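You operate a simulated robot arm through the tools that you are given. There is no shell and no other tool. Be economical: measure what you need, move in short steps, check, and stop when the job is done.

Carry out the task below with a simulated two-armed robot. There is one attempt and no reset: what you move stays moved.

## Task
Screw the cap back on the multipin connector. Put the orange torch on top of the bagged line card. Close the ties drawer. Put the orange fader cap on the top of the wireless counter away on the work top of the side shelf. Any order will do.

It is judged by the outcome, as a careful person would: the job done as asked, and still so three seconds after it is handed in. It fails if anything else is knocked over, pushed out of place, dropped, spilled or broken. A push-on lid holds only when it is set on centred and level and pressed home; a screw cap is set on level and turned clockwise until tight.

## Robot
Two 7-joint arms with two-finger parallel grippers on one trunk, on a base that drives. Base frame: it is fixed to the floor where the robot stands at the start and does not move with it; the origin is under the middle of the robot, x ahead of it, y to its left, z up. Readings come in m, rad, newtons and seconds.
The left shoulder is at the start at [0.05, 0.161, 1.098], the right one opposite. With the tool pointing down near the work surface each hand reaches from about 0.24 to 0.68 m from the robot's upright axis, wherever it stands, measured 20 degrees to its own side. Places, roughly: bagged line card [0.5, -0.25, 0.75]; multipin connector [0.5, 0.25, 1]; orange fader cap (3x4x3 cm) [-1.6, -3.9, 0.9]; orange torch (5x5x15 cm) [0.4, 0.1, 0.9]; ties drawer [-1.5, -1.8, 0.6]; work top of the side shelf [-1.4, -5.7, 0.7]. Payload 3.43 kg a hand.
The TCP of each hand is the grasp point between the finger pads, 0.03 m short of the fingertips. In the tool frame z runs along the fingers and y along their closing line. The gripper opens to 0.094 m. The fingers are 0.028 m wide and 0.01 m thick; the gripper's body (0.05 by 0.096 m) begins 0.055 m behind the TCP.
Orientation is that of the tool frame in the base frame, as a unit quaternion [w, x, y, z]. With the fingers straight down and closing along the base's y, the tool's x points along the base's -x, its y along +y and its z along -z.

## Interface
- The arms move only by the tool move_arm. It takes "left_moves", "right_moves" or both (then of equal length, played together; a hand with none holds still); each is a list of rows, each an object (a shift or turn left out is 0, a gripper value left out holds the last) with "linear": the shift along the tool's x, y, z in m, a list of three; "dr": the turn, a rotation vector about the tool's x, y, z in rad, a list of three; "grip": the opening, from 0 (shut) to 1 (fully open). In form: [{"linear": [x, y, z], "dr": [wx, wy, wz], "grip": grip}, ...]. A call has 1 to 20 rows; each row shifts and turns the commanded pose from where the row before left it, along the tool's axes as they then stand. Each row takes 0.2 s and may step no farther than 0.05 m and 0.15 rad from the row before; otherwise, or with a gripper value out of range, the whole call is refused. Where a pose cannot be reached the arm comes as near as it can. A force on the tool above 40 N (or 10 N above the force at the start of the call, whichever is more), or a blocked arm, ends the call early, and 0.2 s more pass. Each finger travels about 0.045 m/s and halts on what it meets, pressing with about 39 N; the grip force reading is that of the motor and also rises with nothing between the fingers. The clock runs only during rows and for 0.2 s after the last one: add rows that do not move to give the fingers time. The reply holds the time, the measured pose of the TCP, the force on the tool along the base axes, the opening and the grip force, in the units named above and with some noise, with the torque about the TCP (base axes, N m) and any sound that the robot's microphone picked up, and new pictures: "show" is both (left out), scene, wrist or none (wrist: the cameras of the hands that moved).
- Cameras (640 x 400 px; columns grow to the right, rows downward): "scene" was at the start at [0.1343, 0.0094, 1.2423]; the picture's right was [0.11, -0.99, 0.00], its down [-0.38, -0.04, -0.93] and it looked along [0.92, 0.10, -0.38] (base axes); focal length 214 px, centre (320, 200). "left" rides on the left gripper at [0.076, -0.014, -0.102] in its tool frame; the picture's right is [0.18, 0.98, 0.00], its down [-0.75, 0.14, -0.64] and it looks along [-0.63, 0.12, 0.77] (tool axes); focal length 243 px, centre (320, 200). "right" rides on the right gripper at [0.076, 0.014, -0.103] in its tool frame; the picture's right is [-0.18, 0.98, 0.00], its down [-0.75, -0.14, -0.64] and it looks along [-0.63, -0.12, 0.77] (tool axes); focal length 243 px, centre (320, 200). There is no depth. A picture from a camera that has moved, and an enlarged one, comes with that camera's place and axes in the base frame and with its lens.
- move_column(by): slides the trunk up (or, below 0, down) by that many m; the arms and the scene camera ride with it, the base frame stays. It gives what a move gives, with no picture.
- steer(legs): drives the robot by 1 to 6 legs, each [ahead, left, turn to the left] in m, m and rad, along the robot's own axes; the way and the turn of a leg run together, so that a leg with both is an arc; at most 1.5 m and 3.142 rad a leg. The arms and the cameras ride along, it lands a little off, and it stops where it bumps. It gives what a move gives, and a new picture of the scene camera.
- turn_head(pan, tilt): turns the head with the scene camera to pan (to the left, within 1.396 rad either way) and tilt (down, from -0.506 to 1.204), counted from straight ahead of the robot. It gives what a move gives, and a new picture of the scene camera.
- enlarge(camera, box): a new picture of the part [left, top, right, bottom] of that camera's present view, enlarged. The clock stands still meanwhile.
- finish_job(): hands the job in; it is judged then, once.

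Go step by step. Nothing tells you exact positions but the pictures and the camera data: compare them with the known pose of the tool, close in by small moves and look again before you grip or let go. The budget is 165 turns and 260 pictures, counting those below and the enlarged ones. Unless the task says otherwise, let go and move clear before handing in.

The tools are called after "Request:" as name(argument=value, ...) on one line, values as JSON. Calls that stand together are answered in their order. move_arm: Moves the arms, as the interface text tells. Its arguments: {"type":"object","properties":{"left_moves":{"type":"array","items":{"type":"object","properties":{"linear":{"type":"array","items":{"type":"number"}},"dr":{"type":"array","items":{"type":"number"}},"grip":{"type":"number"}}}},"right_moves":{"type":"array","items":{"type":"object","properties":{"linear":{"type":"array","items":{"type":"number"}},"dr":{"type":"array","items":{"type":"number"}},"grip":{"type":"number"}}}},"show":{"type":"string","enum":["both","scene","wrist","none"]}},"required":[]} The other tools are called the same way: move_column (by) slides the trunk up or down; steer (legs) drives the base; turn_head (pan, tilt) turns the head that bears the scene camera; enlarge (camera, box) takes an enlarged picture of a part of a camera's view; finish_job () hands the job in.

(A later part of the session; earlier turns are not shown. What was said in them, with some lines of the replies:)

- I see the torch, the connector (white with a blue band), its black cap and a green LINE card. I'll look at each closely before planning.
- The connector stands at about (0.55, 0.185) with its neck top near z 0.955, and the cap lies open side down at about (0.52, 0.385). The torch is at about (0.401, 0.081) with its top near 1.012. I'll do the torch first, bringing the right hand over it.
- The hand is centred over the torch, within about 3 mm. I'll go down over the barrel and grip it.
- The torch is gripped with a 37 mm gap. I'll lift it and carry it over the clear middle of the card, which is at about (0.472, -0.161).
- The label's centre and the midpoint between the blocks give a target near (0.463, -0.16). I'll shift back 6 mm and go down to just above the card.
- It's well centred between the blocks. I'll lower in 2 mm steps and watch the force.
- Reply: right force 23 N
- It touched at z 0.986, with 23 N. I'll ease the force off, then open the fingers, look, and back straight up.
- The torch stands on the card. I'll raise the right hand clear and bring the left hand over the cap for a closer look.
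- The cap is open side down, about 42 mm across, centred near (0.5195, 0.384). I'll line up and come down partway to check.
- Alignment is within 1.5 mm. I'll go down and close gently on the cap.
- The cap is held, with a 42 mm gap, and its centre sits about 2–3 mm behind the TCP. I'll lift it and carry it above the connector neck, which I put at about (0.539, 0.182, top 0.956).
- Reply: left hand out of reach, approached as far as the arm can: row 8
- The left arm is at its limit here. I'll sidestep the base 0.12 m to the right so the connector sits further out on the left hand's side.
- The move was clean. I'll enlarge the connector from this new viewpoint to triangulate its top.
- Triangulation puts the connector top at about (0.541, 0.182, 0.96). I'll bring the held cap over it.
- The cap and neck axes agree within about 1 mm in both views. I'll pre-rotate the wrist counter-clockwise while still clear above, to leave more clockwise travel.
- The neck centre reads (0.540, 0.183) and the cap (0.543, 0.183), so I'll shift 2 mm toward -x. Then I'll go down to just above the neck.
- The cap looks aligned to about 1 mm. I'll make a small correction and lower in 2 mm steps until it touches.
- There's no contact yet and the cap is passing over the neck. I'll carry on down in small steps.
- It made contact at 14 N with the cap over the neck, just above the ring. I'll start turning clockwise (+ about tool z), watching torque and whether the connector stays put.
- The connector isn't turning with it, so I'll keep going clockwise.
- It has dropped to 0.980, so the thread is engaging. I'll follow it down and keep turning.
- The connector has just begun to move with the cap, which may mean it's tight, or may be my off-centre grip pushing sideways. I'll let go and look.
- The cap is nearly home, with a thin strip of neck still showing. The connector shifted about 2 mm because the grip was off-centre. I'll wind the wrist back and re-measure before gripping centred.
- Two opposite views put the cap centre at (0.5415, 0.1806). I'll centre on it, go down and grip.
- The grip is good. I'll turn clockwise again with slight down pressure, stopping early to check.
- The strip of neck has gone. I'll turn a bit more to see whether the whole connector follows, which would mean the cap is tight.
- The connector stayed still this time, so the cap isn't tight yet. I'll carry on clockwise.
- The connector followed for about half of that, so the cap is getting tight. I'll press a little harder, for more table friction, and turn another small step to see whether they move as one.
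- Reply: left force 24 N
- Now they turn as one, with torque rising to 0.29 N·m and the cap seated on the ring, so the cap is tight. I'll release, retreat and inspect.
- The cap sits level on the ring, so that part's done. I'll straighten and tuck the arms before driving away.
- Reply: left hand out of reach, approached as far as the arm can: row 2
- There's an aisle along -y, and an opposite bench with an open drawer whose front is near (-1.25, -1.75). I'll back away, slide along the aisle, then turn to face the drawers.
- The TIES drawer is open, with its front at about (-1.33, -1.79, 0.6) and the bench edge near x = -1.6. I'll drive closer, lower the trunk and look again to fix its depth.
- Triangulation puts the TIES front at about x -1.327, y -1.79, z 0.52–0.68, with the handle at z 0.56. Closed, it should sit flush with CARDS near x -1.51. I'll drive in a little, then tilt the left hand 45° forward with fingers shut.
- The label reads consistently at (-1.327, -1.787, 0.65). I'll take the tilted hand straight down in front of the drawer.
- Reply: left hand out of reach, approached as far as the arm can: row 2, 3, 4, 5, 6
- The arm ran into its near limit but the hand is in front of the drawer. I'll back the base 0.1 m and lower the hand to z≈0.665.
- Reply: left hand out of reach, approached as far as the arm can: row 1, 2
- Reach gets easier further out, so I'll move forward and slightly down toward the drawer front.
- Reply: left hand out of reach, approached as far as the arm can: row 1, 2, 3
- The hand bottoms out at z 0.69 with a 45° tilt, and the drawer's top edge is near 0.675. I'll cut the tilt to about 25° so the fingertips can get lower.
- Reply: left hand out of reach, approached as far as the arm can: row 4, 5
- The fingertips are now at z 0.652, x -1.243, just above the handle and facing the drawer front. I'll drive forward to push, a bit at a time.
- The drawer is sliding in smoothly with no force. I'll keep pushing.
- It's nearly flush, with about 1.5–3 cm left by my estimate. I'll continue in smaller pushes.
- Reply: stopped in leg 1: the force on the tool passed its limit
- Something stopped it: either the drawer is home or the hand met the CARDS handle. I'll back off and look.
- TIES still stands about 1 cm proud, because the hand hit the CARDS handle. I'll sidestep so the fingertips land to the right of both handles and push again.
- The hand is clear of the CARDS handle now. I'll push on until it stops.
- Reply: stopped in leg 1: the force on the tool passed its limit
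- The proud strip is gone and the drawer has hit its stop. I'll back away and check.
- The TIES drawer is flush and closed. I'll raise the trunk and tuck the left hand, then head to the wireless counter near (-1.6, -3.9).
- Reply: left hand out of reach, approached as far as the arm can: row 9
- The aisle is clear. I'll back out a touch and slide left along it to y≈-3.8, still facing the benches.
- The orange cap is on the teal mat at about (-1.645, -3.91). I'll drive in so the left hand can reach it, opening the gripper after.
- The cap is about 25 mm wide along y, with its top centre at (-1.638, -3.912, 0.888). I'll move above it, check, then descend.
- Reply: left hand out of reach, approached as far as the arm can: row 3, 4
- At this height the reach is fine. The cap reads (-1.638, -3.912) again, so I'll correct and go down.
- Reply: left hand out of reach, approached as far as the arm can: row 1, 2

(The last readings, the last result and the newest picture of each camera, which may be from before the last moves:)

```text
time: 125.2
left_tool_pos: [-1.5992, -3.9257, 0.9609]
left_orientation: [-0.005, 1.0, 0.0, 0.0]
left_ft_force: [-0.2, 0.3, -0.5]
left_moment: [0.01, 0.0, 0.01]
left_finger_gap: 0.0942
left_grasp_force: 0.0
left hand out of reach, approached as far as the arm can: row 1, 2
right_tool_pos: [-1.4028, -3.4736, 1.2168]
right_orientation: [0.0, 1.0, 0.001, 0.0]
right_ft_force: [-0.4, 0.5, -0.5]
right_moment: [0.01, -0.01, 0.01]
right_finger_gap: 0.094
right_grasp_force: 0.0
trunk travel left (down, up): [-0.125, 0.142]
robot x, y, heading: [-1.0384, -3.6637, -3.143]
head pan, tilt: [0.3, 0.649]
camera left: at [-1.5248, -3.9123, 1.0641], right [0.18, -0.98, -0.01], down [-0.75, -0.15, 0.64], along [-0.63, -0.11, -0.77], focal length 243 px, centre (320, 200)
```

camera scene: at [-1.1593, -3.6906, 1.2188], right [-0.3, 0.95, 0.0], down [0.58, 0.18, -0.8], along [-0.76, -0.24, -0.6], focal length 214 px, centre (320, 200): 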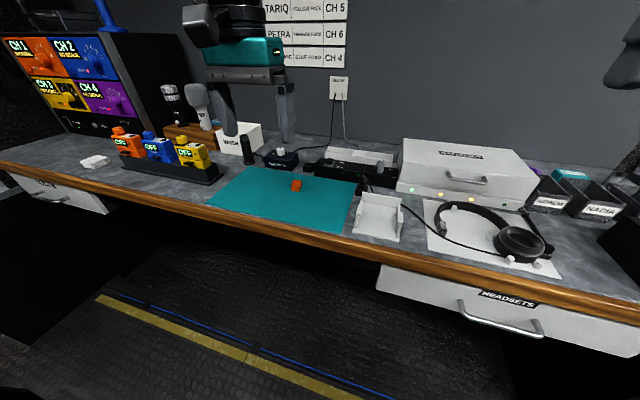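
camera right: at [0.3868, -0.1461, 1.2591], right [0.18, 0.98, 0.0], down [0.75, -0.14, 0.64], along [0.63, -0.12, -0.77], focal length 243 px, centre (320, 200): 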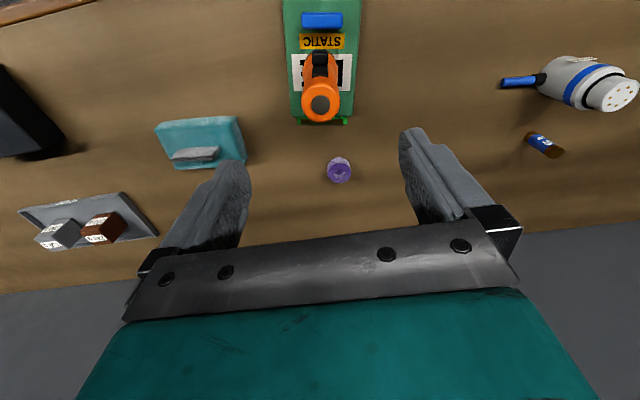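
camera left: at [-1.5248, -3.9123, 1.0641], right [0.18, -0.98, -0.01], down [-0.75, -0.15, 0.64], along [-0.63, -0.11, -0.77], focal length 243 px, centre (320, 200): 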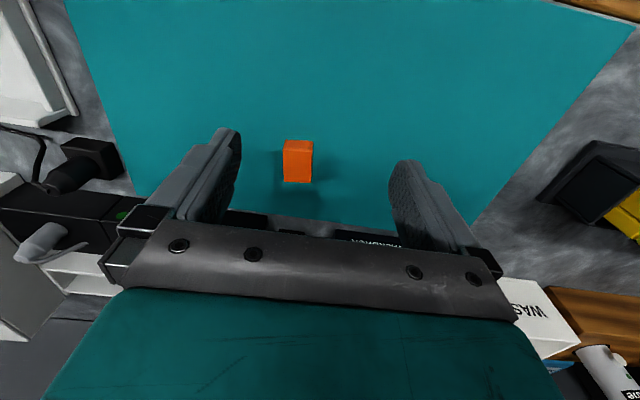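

The arm is at full stretch, so I'll close the remaining 4 cm with the base.

Request:
steer(legs=[[0.04, -0.014, 0]])

Request:
enlarge(camera="left", box=[220, 100, 420, 240])

```text
time: 126.1
left_tool_pos: [-1.6398, -3.9111, 0.9603]
left_orientation: [-0.005, 1.0, -0.001, 0.001]
left_ft_force: [0.2, -0.4, 0.1]
left_moment: [0.02, -0.06, 0.02]
left_finger_gap: 0.0938
left_grasp_force: 0.0
right_tool_pos: [-1.4423, -3.4602, 1.2164]
right_orientation: [-0.001, 1.0, 0.002, 0.0]
right_ft_force: [0.1, 0.3, 0.0]
right_moment: [0.0, -0.04, -0.05]
right_finger_gap: 0.0937
right_grasp_force: 0.1
trunk travel left (down, up): [-0.125, 0.142]
robot x, y, heading: [-1.0801, -3.6495, -3.142]
head pan, tilt: [0.3, 0.649]
camera scene: at [-1.1998, -3.6765, 1.2187], right [-0.3, 0.95, 0.0], down [0.58, 0.18, -0.8], along [-0.76, -0.24, -0.61], focal length 214 px, centre (320, 200)
```

scene: 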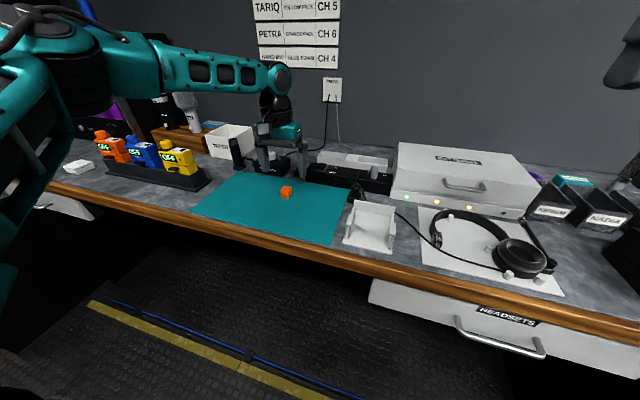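

```text
2.86 times, centred on (320, 170) of left
camera zoom: at [-1.5651, -3.8983, 1.0639], right [0.18, -0.98, -0.01], down [-0.75, -0.15, 0.64], along [-0.63, -0.11, -0.77], focal length 693 px, centre (320, 286)
```

zoom: 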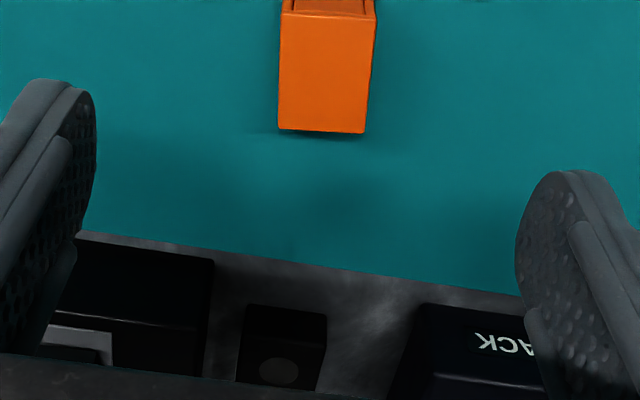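

It's aligned to within 2–3 mm. I'll go down and grip.

Request:
move_arm(left_moves=[{"linear": [0, 0, 0.03]}, {"linear": [0, 0, 0.03]}, {}, {"grip": 0.1}, {"grip": 0.1}, {"grip": 0.1}, {"grip": 0.1}, {"grip": 0.1}, {"grip": 0.1}, {"grip": 0.1}, {"grip": 0.1}, {"grip": 0.1}, {"grip": 0.1}], show="wrist")

```text
time: 128.9
left_tool_pos: [-1.6286, -3.9161, 0.9056]
left_orientation: [-0.005, 1.0, 0.0, -0.001]
left_ft_force: [-1.2, 0.1, 1.5]
left_moment: [0.05, 0.04, -0.01]
left_finger_gap: 0.0233
left_grasp_force: 39.2
left hand out of reach, approached as far as the arm can: row 1, 2
right_tool_pos: [-1.4423, -3.4605, 1.2162]
right_orientation: [0.0, 1.0, 0.002, 0.001]
right_ft_force: [0.3, 0.0, 0.6]
right_moment: [0.02, -0.02, 0.02]
right_finger_gap: 0.0939
right_grasp_force: 0.2
trunk travel left (down, up): [-0.125, 0.142]
robot x, y, heading: [-1.0769, -3.6509, -3.142]
head pan, tilt: [0.3, 0.649]
camera left: at [-1.5523, -3.9036, 1.0082], right [0.18, -0.98, -0.01], down [-0.75, -0.15, 0.64], along [-0.63, -0.11, -0.77], focal length 243 px, centre (320, 200)
```

left: 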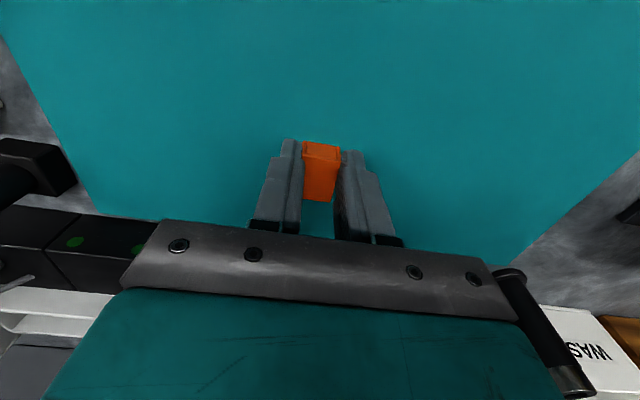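

It's gripped with a 23 mm gap. I'll lift and look to confirm it's held.

Request:
move_arm(left_moves=[{"linear": [0.01, 0, -0.03]}, {"linear": [0.02, 0, -0.03]}, {"linear": [0.03, 0, -0.035]}, {"linear": [0.03, 0, -0.035]}, {"linear": [0.03, 0, -0.035]}, {}], show="wrist")

```text
time: 130.3
left_tool_pos: [-1.5077, -3.919, 1.0708]
left_orientation: [-0.005, 1.0, 0.0, 0.001]
left_ft_force: [0.7, 0.3, 0.5]
left_moment: [0.03, 0.02, 0.0]
left_finger_gap: 0.0236
left_grasp_force: 39.1
right_tool_pos: [-1.4426, -3.4607, 1.2163]
right_orientation: [0.0, 1.0, 0.001, 0.0]
right_ft_force: [-0.5, 0.6, -0.2]
right_moment: [-0.01, 0.0, 0.0]
right_finger_gap: 0.094
right_grasp_force: 0.0
trunk travel left (down, up): [-0.125, 0.142]
robot x, y, heading: [-1.0778, -3.6487, -3.137]
head pan, tilt: [0.3, 0.649]
camera left: at [-1.4319, -3.9053, 1.1734], right [0.18, -0.98, -0.01], down [-0.75, -0.15, 0.64], along [-0.63, -0.11, -0.77], focal length 243 px, centre (320, 200)
```

left: 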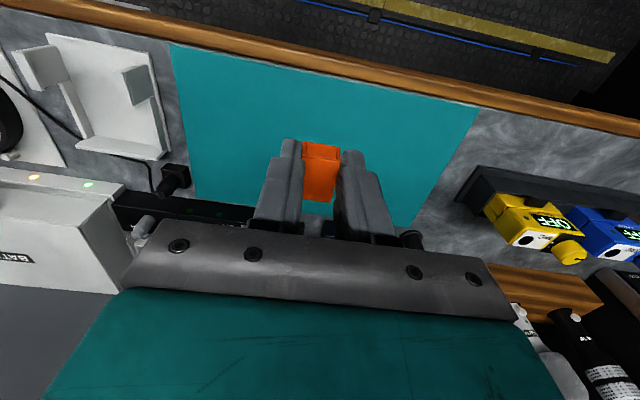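

The cap is held. I'll back off into the aisle, tuck the hand and look toward the side shelf.

Request:
steer(legs=[[-0.45, 0, 0]])

Request:
move_arm(left_moves=[{"linear": [0.03, -0.02, -0.03]}, {"linear": [0.03, -0.02, -0.03]}, {"linear": [0.02, -0.02, -0.03]}, {}], show="none")

Request:
steer(legs=[[0, 0, 1.571]])

Request:
turn_head(pan=-0.4, tilt=0.4)

```text
time: 133.0
left_tool_pos: [-1.0561, -3.9168, 1.0703]
left_orientation: [-0.005, 1.0, 0.0, 0.0]
left_ft_force: [0.7, -0.2, -0.7]
left_moment: [0.04, 0.02, -0.01]
left_finger_gap: 0.0234
left_grasp_force: 38.9
right_tool_pos: [-0.9915, -3.4605, 1.2166]
right_orientation: [-0.001, 1.0, 0.003, 0.0]
right_ft_force: [-0.7, -0.3, -0.7]
right_moment: [-0.02, 0.0, 0.0]
right_finger_gap: 0.094
right_grasp_force: 0.2
trunk travel left (down, up): [-0.125, 0.142]
robot x, y, heading: [-0.6274, -3.6458, -3.132]
head pan, tilt: [0.3, 0.649]
camera scene: at [-0.7471, -3.675, 1.2189], right [-0.3, 0.95, 0.0], down [0.58, 0.18, -0.8], along [-0.76, -0.24, -0.6], focal length 214 px, centre (320, 200)
```

scene: 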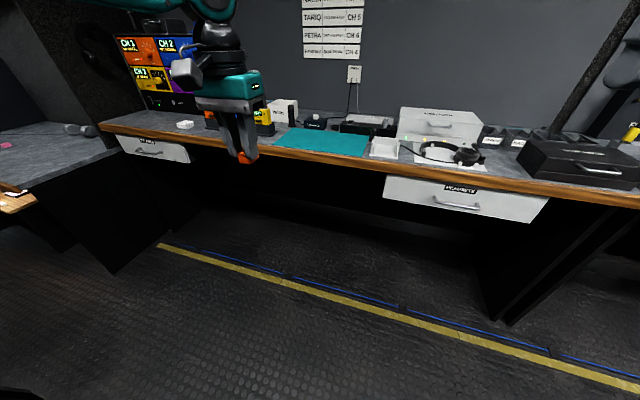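

```text
time: 134.0
left_tool_pos: [-0.9756, -3.8569, 1.1614]
left_orientation: [-0.004, 1.0, 0.001, 0.001]
left_ft_force: [-0.1, -0.1, 0.0]
left_moment: [-0.01, 0.0, -0.02]
left_finger_gap: 0.0234
left_grasp_force: 38.8
right_tool_pos: [-0.9915, -3.4595, 1.2172]
right_orientation: [0.001, 1.0, 0.003, 0.0]
right_ft_force: [-0.2, 0.3, 0.2]
right_moment: [0.03, 0.02, -0.04]
right_finger_gap: 0.094
right_grasp_force: 0.0
trunk travel left (down, up): [-0.125, 0.142]
robot x, y, heading: [-0.6286, -3.6494, -3.135]
head pan, tilt: [0.3, 0.649]
```

```text
time: 138.2
left_tool_pos: [-0.4157, -3.9964, 1.161]
left_orientation: [-0.003, 0.705, 0.709, -0.005]
left_ft_force: [0.4, -0.5, -0.1]
left_moment: [-0.02, 0.01, 0.0]
left_finger_gap: 0.0238
left_grasp_force: 39.3
right_tool_pos: [-0.814, -4.0126, 1.2169]
right_orientation: [0.0, 0.704, 0.711, 0.0]
right_ft_force: [-0.2, -0.5, -0.1]
right_moment: [0.02, 0.02, -0.03]
right_finger_gap: 0.0938
right_grasp_force: 0.1
trunk travel left (down, up): [-0.125, 0.142]
robot x, y, heading: [-0.6269, -3.6461, -1.561]
head pan, tilt: [0.3, 0.649]
camera scene: at [-0.5979, -3.7713, 1.2188], right [-0.95, -0.3, 0.0], down [-0.18, 0.58, -0.8], along [0.24, -0.76, -0.6], focal length 214 px, centre (320, 200)
```

scene: 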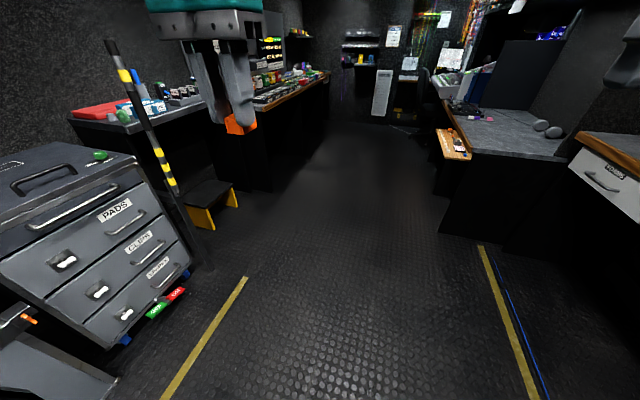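

```text
time: 139.3
left_tool_pos: [-0.4163, -3.9966, 1.1616]
left_orientation: [-0.004, 0.706, 0.708, -0.003]
left_ft_force: [-0.1, 0.4, -0.5]
left_moment: [0.01, 0.0, -0.02]
left_finger_gap: 0.0238
left_grasp_force: 39.1
right_tool_pos: [-0.8132, -4.0126, 1.2159]
right_orientation: [0.0, 0.704, 0.711, 0.0]
right_ft_force: [0.1, 0.0, 1.2]
right_moment: [0.02, -0.02, 0.0]
right_finger_gap: 0.0938
right_grasp_force: 0.0
trunk travel left (down, up): [-0.125, 0.142]
robot x, y, heading: [-0.6262, -3.6485, -1.564]
head pan, tilt: [-0.4, 0.4]
camera scene: at [-0.6596, -3.7743, 1.2413], right [-0.92, 0.38, 0.0], down [0.15, 0.36, -0.92], along [-0.35, -0.85, -0.39], focal length 214 px, centre (320, 200)
```

scene: 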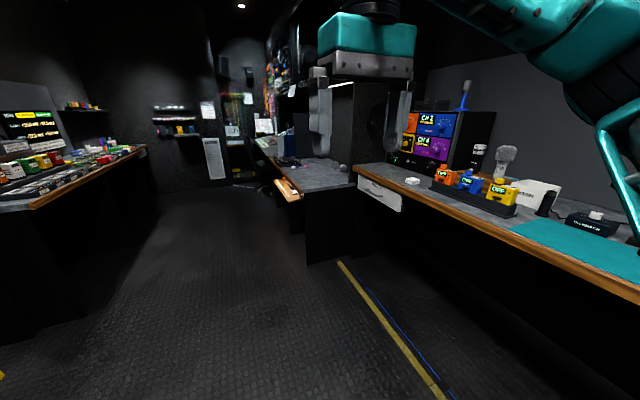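

The grey top near (-1.4, -5.4) has a small wooden ledge on its aisle side. I need a closer look to tell which is the side shelf's work top, so I'll drive further.

Request:
steer(legs=[[1.0, 0.2, 0]])

Request:
turn_head(pan=-0.75, tilt=0.5)

```text
time: 144.6
left_tool_pos: [-0.2091, -5.002, 1.1614]
left_orientation: [-0.004, 0.706, 0.709, -0.004]
left_ft_force: [-0.2, -1.0, 0.0]
left_moment: [0.03, 0.02, -0.01]
left_finger_gap: 0.0236
left_grasp_force: 38.5
right_tool_pos: [-0.6073, -5.0194, 1.2168]
right_orientation: [0.0, 0.704, 0.71, 0.0]
right_ft_force: [0.6, -0.2, 0.0]
right_moment: [0.02, 0.03, -0.05]
right_finger_gap: 0.0939
right_grasp_force: 0.1
trunk travel left (down, up): [-0.125, 0.142]
robot x, y, heading: [-0.4214, -4.6539, -1.563]
head pan, tilt: [-0.4, 0.4]
camera scene: at [-0.4528, -4.7798, 1.2413], right [-0.92, 0.38, 0.0], down [0.15, 0.36, -0.92], along [-0.35, -0.85, -0.39], focal length 214 px, centre (320, 200)
```

scene: 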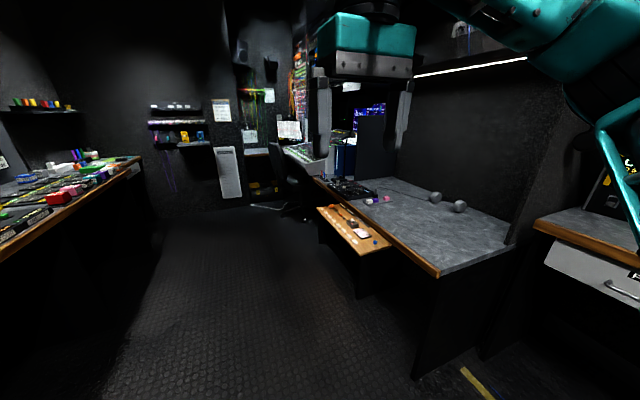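

```text
time: 145.4
left_tool_pos: [-0.2088, -5.0025, 1.1609]
left_orientation: [-0.004, 0.705, 0.709, -0.004]
left_ft_force: [1.3, 0.1, -0.3]
left_moment: [-0.02, -0.03, -0.01]
left_finger_gap: 0.0236
left_grasp_force: 39.1
right_tool_pos: [-0.6079, -5.0186, 1.2158]
right_orientation: [0.0, 0.705, 0.71, 0.001]
right_ft_force: [-0.3, -0.2, 0.0]
right_moment: [-0.01, 0.0, 0.0]
right_finger_gap: 0.0938
right_grasp_force: 0.1
trunk travel left (down, up): [-0.125, 0.142]
robot x, y, heading: [-0.4219, -4.6513, -1.567]
head pan, tilt: [-0.75, 0.499]
camera scene: at [-0.4789, -4.7611, 1.2322], right [-0.74, 0.68, 0.0], down [0.32, 0.35, -0.88], along [-0.59, -0.65, -0.48], focal length 214 px, centre (320, 200)
```

scene: 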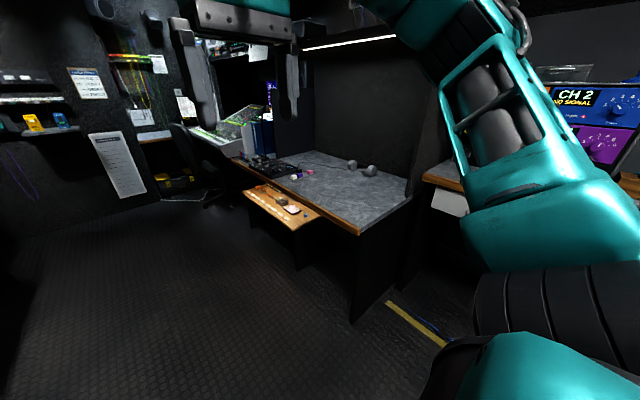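

The grey counter's area best matches the given place (-1.4, -5.7); the small ledge is only near x = -0.9. I'll drive alongside, face it and look closely.

Request:
steer(legs=[[0.5, 0.05, 0], [0, 0, -1.571]])

Request:
turn_head(pan=0.35, tilt=0.5)

```text
time: 152.2
left_tool_pos: [-0.7152, -5.3626, 1.1607]
left_orientation: [-0.006, 1.0, 0.002, 0.0]
left_ft_force: [0.2, 0.3, 0.1]
left_moment: [0.01, -0.02, 0.01]
left_finger_gap: 0.0236
left_grasp_force: 39.3
right_tool_pos: [-0.7295, -4.9634, 1.2163]
right_orientation: [0.001, 1.0, 0.005, 0.0]
right_ft_force: [0.2, 0.7, 0.0]
right_moment: [-0.01, -0.01, -0.05]
right_finger_gap: 0.094
right_grasp_force: 0.1
trunk travel left (down, up): [-0.125, 0.142]
robot x, y, heading: [-0.3666, -5.1526, -3.135]
head pan, tilt: [-0.75, 0.499]
camera scene: at [-0.4708, -5.0907, 1.2322], right [0.67, 0.74, 0.0], down [0.35, -0.32, -0.88], along [-0.65, 0.59, -0.48], focal length 214 px, centre (320, 200)
```

scene: 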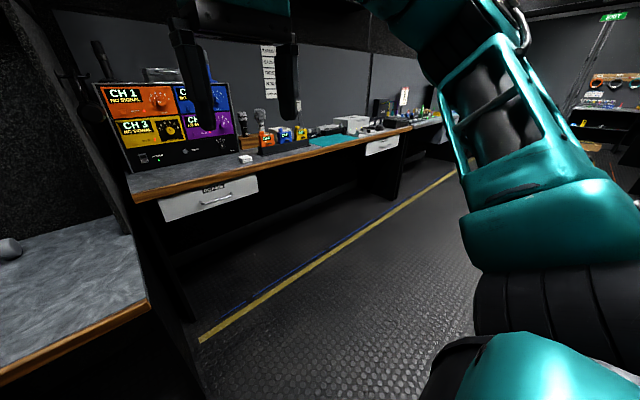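

```text
time: 153.5
left_tool_pos: [-0.7153, -5.3633, 1.1603]
left_orientation: [-0.006, 1.0, 0.003, 0.0]
left_ft_force: [-0.2, 0.9, -0.3]
left_moment: [-0.02, 0.01, 0.0]
left_finger_gap: 0.0235
left_grasp_force: 38.8
right_tool_pos: [-0.7307, -4.9635, 1.2173]
right_orientation: [-0.001, 1.0, 0.006, -0.001]
right_ft_force: [-0.3, 0.8, 0.6]
right_moment: [-0.05, 0.02, 0.04]
right_finger_gap: 0.0939
right_grasp_force: 0.0
trunk travel left (down, up): [-0.125, 0.142]
robot x, y, heading: [-0.3671, -5.1535, -3.135]
head pan, tilt: [0.351, 0.499]
camera scene: at [-0.4888, -5.1842, 1.2322], right [-0.35, 0.94, 0.0], down [0.45, 0.17, -0.88], along [-0.82, -0.31, -0.48], focal length 214 px, centre (320, 200)
```

scene: 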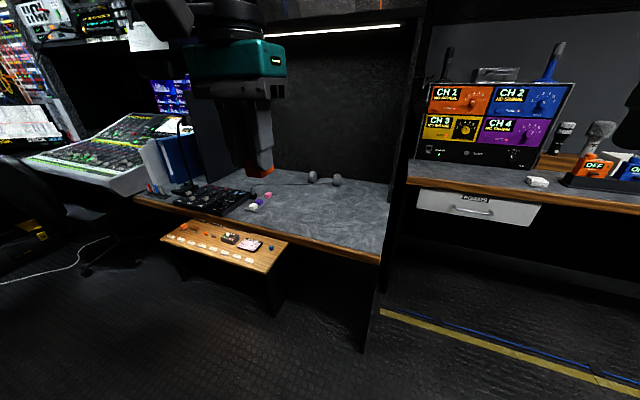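

Request:
enlarge(camera="scene", box=[140, 160, 400, 320])

Request:
enlarge(camera="scene", box=[150, 210, 300, 300])

```text
2.46 times, centred on (270, 240) of scene
camera zoom: at [-0.4888, -5.1842, 1.2322], right [-0.35, 0.94, 0.0], down [0.45, 0.17, -0.88], along [-0.82, -0.31, -0.48], focal length 528 px, centre (443, 102)
```

zoom: 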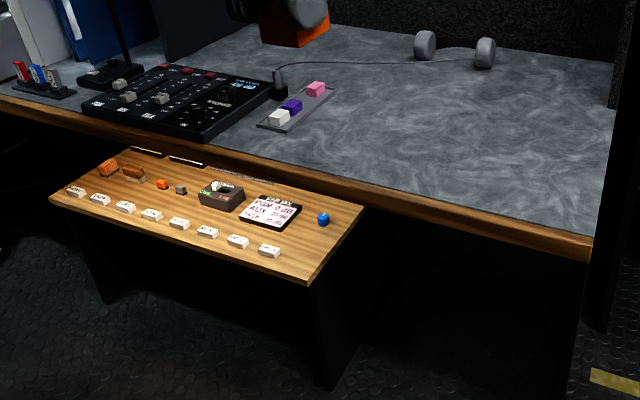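

```text
4.27 times, centred on (225, 255) of scene
camera zoom: at [-0.4888, -5.1842, 1.2322], right [-0.35, 0.94, 0.0], down [0.45, 0.17, -0.88], along [-0.82, -0.31, -0.48], focal length 915 px, centre (725, -35)
```

zoom: 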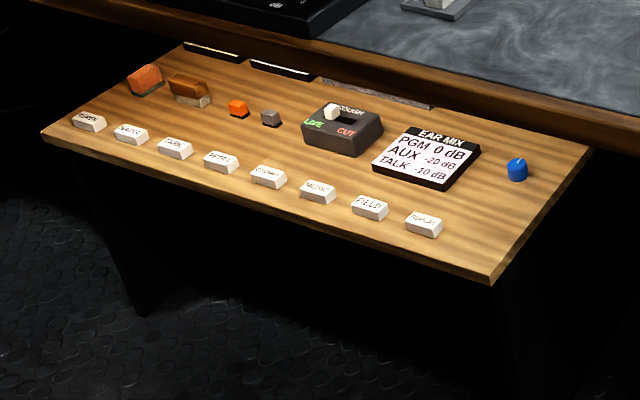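

Triangulating, the grey top is at z≈0.69 with its near corner at (-1.09, -5.18), which matches the given place (-1.4, -5.7, 0.7). The wooden ledge is far lower, at z≈0.38. I'll aim for the clear grey area near (-1.25, -5.42), so I'll drive in and lower the trunk.

Request:
steer(legs=[[0.36, 0.07, 0]])

Request:
move_column(by=-0.1)

Request:
turn_head(pan=0.4, tilt=0.7)

```text
time: 155.9
left_tool_pos: [-1.0704, -5.435, 1.1608]
left_orientation: [-0.005, 1.0, 0.002, 0.001]
left_ft_force: [-0.2, 0.2, -1.0]
left_moment: [-0.01, -0.02, 0.0]
left_finger_gap: 0.0234
left_grasp_force: 39.0
right_tool_pos: [-1.0846, -5.0372, 1.2164]
right_orientation: [0.0, 1.0, 0.005, 0.0]
right_ft_force: [-0.9, 0.6, -0.4]
right_moment: [-0.02, 0.03, 0.0]
right_finger_gap: 0.094
right_grasp_force: 0.0
trunk travel left (down, up): [-0.125, 0.142]
robot x, y, heading: [-0.7186, -5.227, -3.132]
head pan, tilt: [0.351, 0.499]
camera scene: at [-0.8438, -5.2569, 1.2321], right [-0.35, 0.94, 0.0], down [0.45, 0.17, -0.88], along [-0.82, -0.31, -0.48], focal length 214 px, centre (320, 200)
```

scene: 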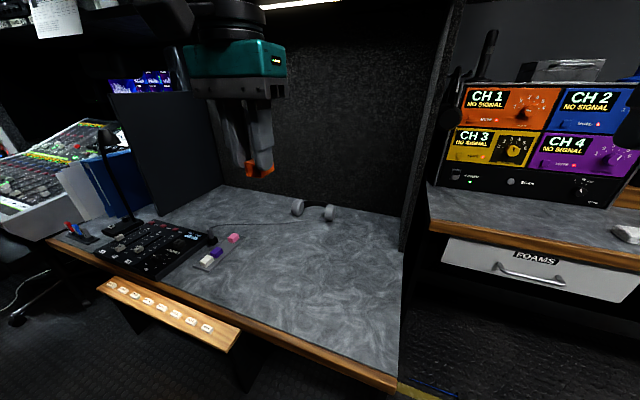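

```text
time: 157.2
left_tool_pos: [-1.0688, -5.4344, 1.0609]
left_orientation: [-0.006, 1.0, 0.002, 0.0]
left_ft_force: [0.0, -0.1, -0.6]
left_moment: [0.04, 0.01, -0.01]
left_finger_gap: 0.0236
left_grasp_force: 38.9
right_tool_pos: [-1.0853, -5.0377, 1.1164]
right_orientation: [0.0, 1.0, 0.006, 0.0]
right_ft_force: [-0.2, -0.8, -0.6]
right_moment: [0.02, -0.02, -0.04]
right_finger_gap: 0.0942
right_grasp_force: 0.0
trunk travel left (down, up): [-0.025, 0.242]
robot x, y, heading: [-0.7206, -5.2237, -3.133]
head pan, tilt: [0.351, 0.499]
```

```text
time: 157.9
left_tool_pos: [-1.0701, -5.4339, 1.0612]
left_orientation: [-0.005, 1.0, 0.002, 0.0]
left_ft_force: [1.6, 0.3, -0.5]
left_moment: [0.02, 0.04, -0.04]
left_finger_gap: 0.0235
left_grasp_force: 39.4
right_tool_pos: [-1.0859, -5.0365, 1.1166]
right_orientation: [0.0, 1.0, 0.004, 0.0]
right_ft_force: [-0.2, -0.6, -0.6]
right_moment: [0.02, -0.01, 0.03]
right_finger_gap: 0.0939
right_grasp_force: 0.1
trunk travel left (down, up): [-0.025, 0.242]
robot x, y, heading: [-0.7216, -5.2222, -3.133]
head pan, tilt: [0.4, 0.7]
camera scene: at [-0.8362, -5.2585, 1.1145], right [-0.4, 0.92, 0.0], down [0.59, 0.26, -0.77], along [-0.7, -0.3, -0.64], focal length 214 px, centre (320, 200)
```

scene: 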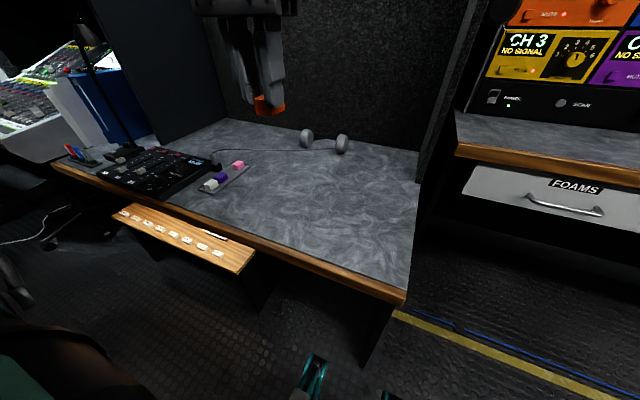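

The target spot (-1.25, -5.42) is clear grey surface. I'll move the hand over it and part of the way down.

Request:
move_arm(left_moves=[{"linear": [-0.03, -0.003, 0.035]}, {"linear": [-0.03, -0.003, 0.035]}, {"linear": [-0.03, -0.003, 0.035]}, {"linear": [-0.03, -0.003, 0.035]}, {"linear": [-0.03, 0, 0.035]}, {"linear": [-0.03, 0, 0.035]}, {"linear": [0, 0, 0.035]}, {}, {}])

```text
time: 159.9
left_tool_pos: [-1.237, -5.4307, 0.8194]
left_orientation: [-0.004, 1.0, 0.002, 0.0]
left_ft_force: [0.0, 1.6, 0.0]
left_moment: [0.02, -0.01, 0.0]
left_finger_gap: 0.0236
left_grasp_force: 39.2
left hand out of reach, approached as far as the arm can: row 6, 7
right_tool_pos: [-1.0849, -5.0361, 1.1165]
right_orientation: [0.0, 1.0, 0.004, 0.0]
right_ft_force: [0.2, 0.0, 0.1]
right_moment: [0.0, 0.02, 0.01]
right_finger_gap: 0.0941
right_grasp_force: 0.0
trunk travel left (down, up): [-0.025, 0.242]
robot x, y, heading: [-0.7189, -5.224, -3.131]
head pan, tilt: [0.4, 0.7]
camera scene: at [-0.8362, -5.2586, 1.1145], right [-0.4, 0.92, 0.0], down [0.59, 0.26, -0.76], along [-0.7, -0.3, -0.64], focal length 214 px, centre (320, 200)
camera left: at [-1.1609, -5.4171, 0.9228], right [0.19, -0.98, -0.01], down [-0.75, -0.15, 0.64], along [-0.63, -0.11, -0.77], focal length 243 px, centre (320, 200)
```

scene: 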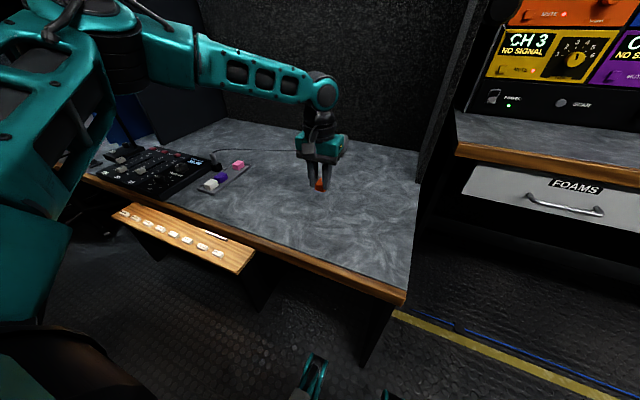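
left: 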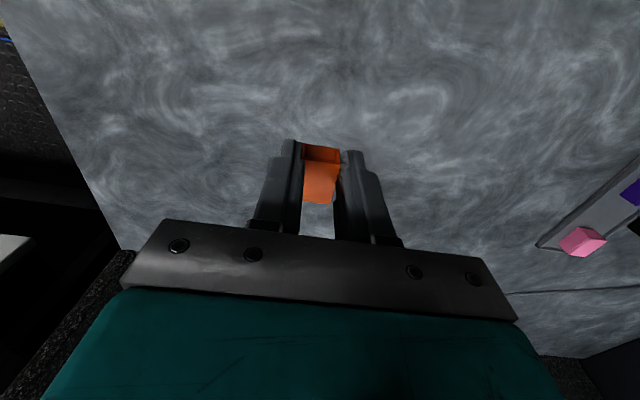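

Good. I'll ease back 1.5 cm for reach and lower to just above the surface.

Request:
move_arm(left_moves=[{"linear": [0.008, 0, 0.02]}, {"linear": [0.008, 0, 0.02]}, {"linear": [0, 0, 0.02]}, {}], show="none")

Request:
enlarge(camera="scene", box=[260, 120, 390, 230])

```text
time: 160.9
left_tool_pos: [-1.213, -5.4351, 0.7645]
left_orientation: [-0.006, 1.0, 0.003, 0.0]
left_ft_force: [-0.1, 0.5, -0.4]
left_moment: [0.02, 0.04, 0.02]
left_finger_gap: 0.0236
left_grasp_force: 38.8
left hand out of reach, approached as far as the arm can: row 3
right_tool_pos: [-1.0858, -5.0376, 1.1165]
right_orientation: [0.0, 1.0, 0.004, 0.0]
right_ft_force: [-1.0, -1.1, 0.2]
right_moment: [0.0, -0.01, -0.01]
right_finger_gap: 0.0938
right_grasp_force: 0.1
trunk travel left (down, up): [-0.025, 0.242]
robot x, y, heading: [-0.7235, -5.2242, -3.127]
head pan, tilt: [0.4, 0.7]
```

```text
3.64 times, centred on (325, 175) of scene
camera zoom: at [-0.8362, -5.2586, 1.1145], right [-0.4, 0.92, 0.0], down [0.59, 0.26, -0.76], along [-0.7, -0.3, -0.64], focal length 780 px, centre (302, 291)
```

zoom: 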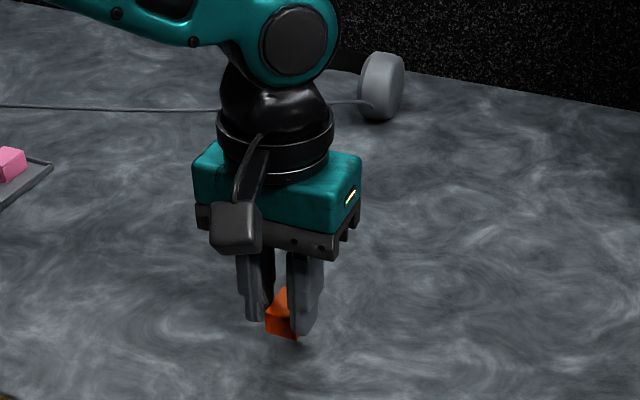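

The arm is at its limit here, so I'll use the trunk for the last bit.

Request:
move_column(by=-0.02)

Request:
enlarge(camera="scene", box=[270, 140, 370, 230])

Request:
enlarge(camera="left", box=[250, 100, 400, 220])

```text
time: 161.6
left_tool_pos: [-1.213, -5.4357, 0.7462]
left_orientation: [-0.005, 1.0, 0.003, 0.0]
left_ft_force: [0.3, -0.3, 0.3]
left_moment: [0.01, -0.02, 0.02]
left_finger_gap: 0.0237
left_grasp_force: 39.1
right_tool_pos: [-1.0856, -5.0364, 1.0969]
right_orientation: [0.0, 1.0, 0.005, 0.001]
right_ft_force: [-0.9, 0.0, 0.0]
right_moment: [-0.02, -0.02, 0.0]
right_finger_gap: 0.0939
right_grasp_force: 0.0
trunk travel left (down, up): [-0.005, 0.262]
robot x, y, heading: [-0.7225, -5.2242, -3.137]
head pan, tilt: [0.4, 0.7]
```

```text
4.44 times, centred on (320, 185) of scene
camera zoom: at [-0.8361, -5.2586, 1.0945], right [-0.4, 0.92, 0.0], down [0.59, 0.26, -0.77], along [-0.7, -0.3, -0.64], focal length 953 px, centre (320, 267)
```

zoom: 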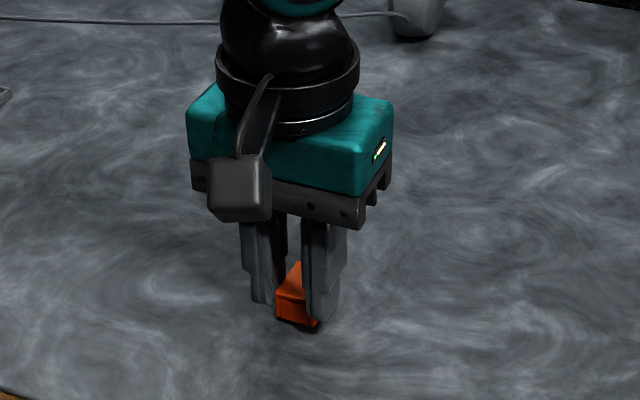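

```text
3.33 times, centred on (325, 160) of left
camera zoom: at [-1.1371, -5.4225, 0.8478], right [0.19, -0.98, -0.01], down [-0.75, -0.15, 0.64], along [-0.63, -0.11, -0.77], focal length 809 px, centre (303, 333)
```

zoom: 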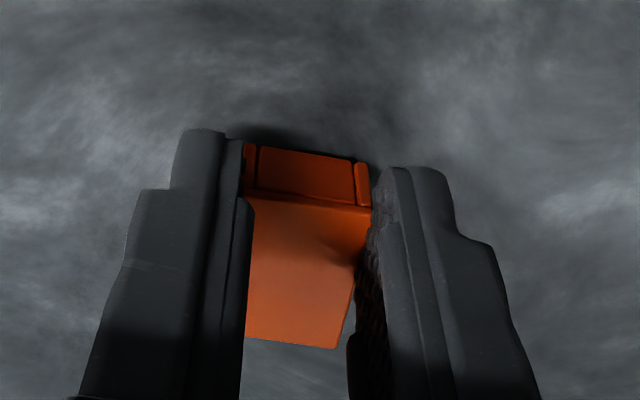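

The shadow shows the cap is only about a centimetre above the surface. I'll step down in 3–4 mm increments and watch for contact.

Request:
move_arm(left_moves=[{"linear": [0.004, 0, 0.004]}, {"linear": [0.004, 0, 0.004]}, {}], show="none")

Request:
enlarge(camera="left", box=[250, 100, 400, 220])

```text
time: 162.4
left_tool_pos: [-1.2084, -5.4354, 0.741]
left_orientation: [-0.006, 1.0, 0.004, -0.006]
left_ft_force: [-12.1, -3.5, 26.3]
left_moment: [-0.21, 0.46, 0.02]
left_finger_gap: 0.0234
left_grasp_force: 38.5
right_tool_pos: [-1.0852, -5.0373, 1.0986]
right_orientation: [0.0, 1.0, 0.004, -0.001]
right_ft_force: [-0.4, 0.4, 0.1]
right_moment: [-0.01, 0.03, -0.03]
right_finger_gap: 0.094
right_grasp_force: 0.1
trunk travel left (down, up): [-0.005, 0.262]
robot x, y, heading: [-0.7242, -5.2209, -3.135]
head pan, tilt: [0.4, 0.7]
```

```text
3.33 times, centred on (325, 160) of left
camera zoom: at [-1.1306, -5.4219, 0.8428], right [0.19, -0.98, -0.01], down [-0.74, -0.15, 0.65], along [-0.64, -0.11, -0.76], focal length 809 px, centre (303, 333)
```

zoom: 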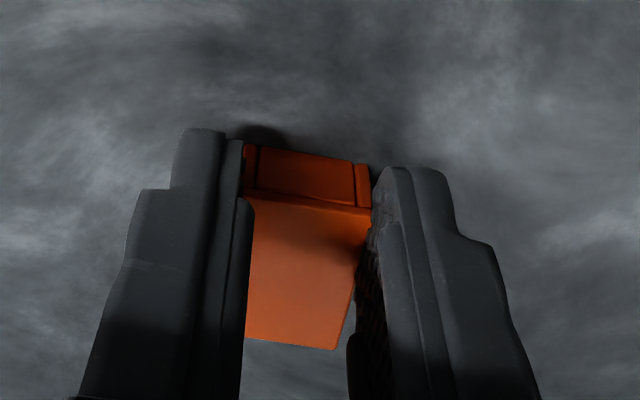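

Contact at 26 N. I'll relieve the force slightly and open.

Request:
move_arm(left_moves=[{"linear": [-0.003, 0, -0.0035]}, {}, {"grip": 0.35}, {"grip": 0.5}, {"grip": 0.7}, {"grip": 0.7}, {}], show="wrist")

```text
time: 164.0
left_tool_pos: [-1.2081, -5.436, 0.7399]
left_orientation: [-0.006, 1.0, 0.002, 0.0]
left_ft_force: [0.0, 0.3, -0.2]
left_moment: [0.02, 0.02, -0.03]
left_finger_gap: 0.0657
left_grasp_force: 0.1
right_tool_pos: [-1.0856, -5.0379, 1.0979]
right_orientation: [0.001, 1.0, 0.004, 0.0]
right_ft_force: [0.3, -0.6, -0.2]
right_moment: [0.0, 0.01, 0.03]
right_finger_gap: 0.0942
right_grasp_force: 0.1
trunk travel left (down, up): [-0.005, 0.262]
robot x, y, heading: [-0.7177, -5.2247, -3.134]
head pan, tilt: [0.4, 0.7]
camera left: at [-1.1321, -5.4224, 0.843], right [0.19, -0.98, -0.01], down [-0.75, -0.15, 0.64], along [-0.63, -0.11, -0.77], focal length 243 px, centre (320, 200)
```

left: 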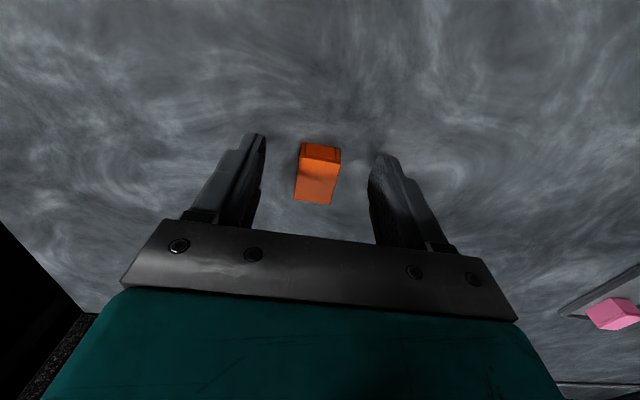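

The cap is down and free. I'll raise the hand straight up and check.

Request:
move_arm(left_moves=[{"linear": [0, 0, -0.03]}, {"linear": [0, 0, -0.04]}, {"linear": [0.01, 0, -0.04]}, {"linear": [0.03, 0, -0.04]}, {"linear": [0.03, 0, -0.04]}, {"linear": [0.03, 0, -0.04]}, {"linear": [0.03, 0, -0.04]}, {}])

Request:
enlarge(camera="scene", box=[270, 150, 390, 240])

```text
time: 165.8
left_tool_pos: [-1.0767, -5.4379, 1.0106]
left_orientation: [-0.005, 1.0, 0.004, 0.0]
left_ft_force: [-0.9, -0.1, -0.6]
left_moment: [-0.02, 0.0, 0.02]
left_finger_gap: 0.0658
left_grasp_force: 0.0
right_tool_pos: [-1.0859, -5.0365, 1.0964]
right_orientation: [-0.001, 1.0, 0.003, 0.001]
right_ft_force: [0.8, 0.4, -0.5]
right_moment: [-0.01, -0.01, 0.04]
right_finger_gap: 0.094
right_grasp_force: 0.1
trunk travel left (down, up): [-0.005, 0.262]
robot x, y, heading: [-0.7196, -5.225, -3.13]
head pan, tilt: [0.4, 0.7]
camera scene: at [-0.8362, -5.2585, 1.0945], right [-0.4, 0.92, 0.0], down [0.59, 0.26, -0.76], along [-0.7, -0.3, -0.64], focal length 214 px, centre (320, 200)
camera left: at [-1.002, -5.4242, 1.1141], right [0.19, -0.98, -0.01], down [-0.75, -0.15, 0.64], along [-0.63, -0.11, -0.77], focal length 243 px, centre (320, 200)
```

scene: 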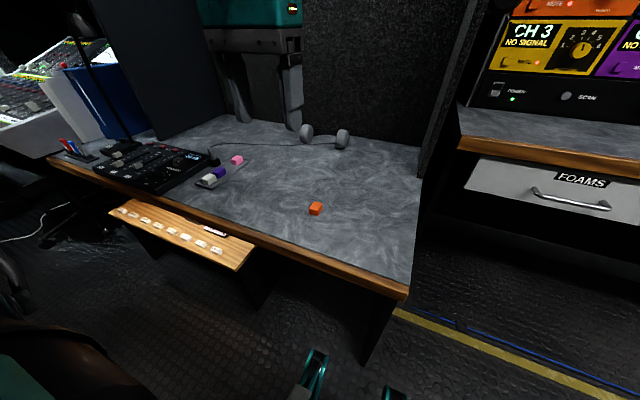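
left: 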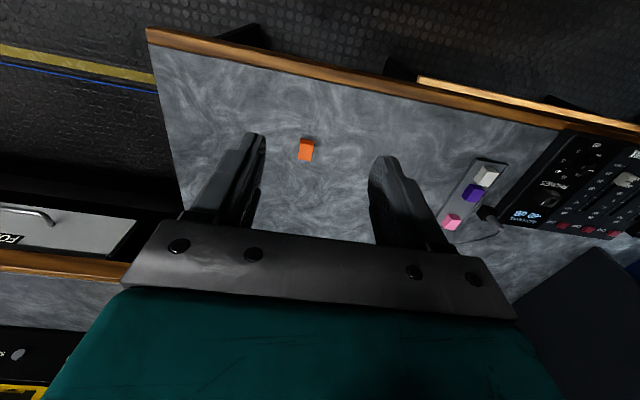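

```text
4.44 times, centred on (330, 195) of scene
camera zoom: at [-0.8362, -5.2585, 1.0945], right [-0.4, 0.92, 0.0], down [0.59, 0.26, -0.76], along [-0.7, -0.3, -0.64], focal length 953 px, centre (276, 222)
```

zoom: 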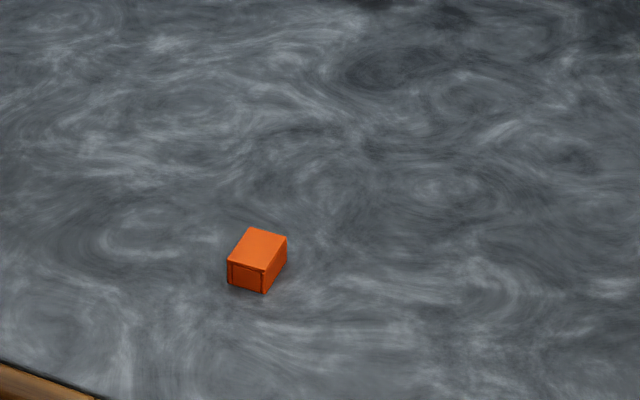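

The fader cap sits flat on the grey work top, clear of everything, and the hands are free. The other three jobs were checked when I finished them, so I'll hand in.

Request:
finish_job()

```text
The job is handed in.
```

I finished all four jobs and handed the work in; no result has come back yet.

- **Connector cap:** it's screwed on level and seated on its ring. I turned it until the whole connector moved with it. That left the connector rotated on the bench and shifted a few millimetres.
- **Orange torch:** it's standing upright on the bagged line card, between the two blue blocks.
- **Ties drawer:** it's closed, flush with the drawer above it.
- **Orange fader cap:** it's lying flat on the grey top near (-1.21, -5.44). I took that to be the side shelf's work top because its position and height match the place you gave. The wooden ledge below it is much lower.
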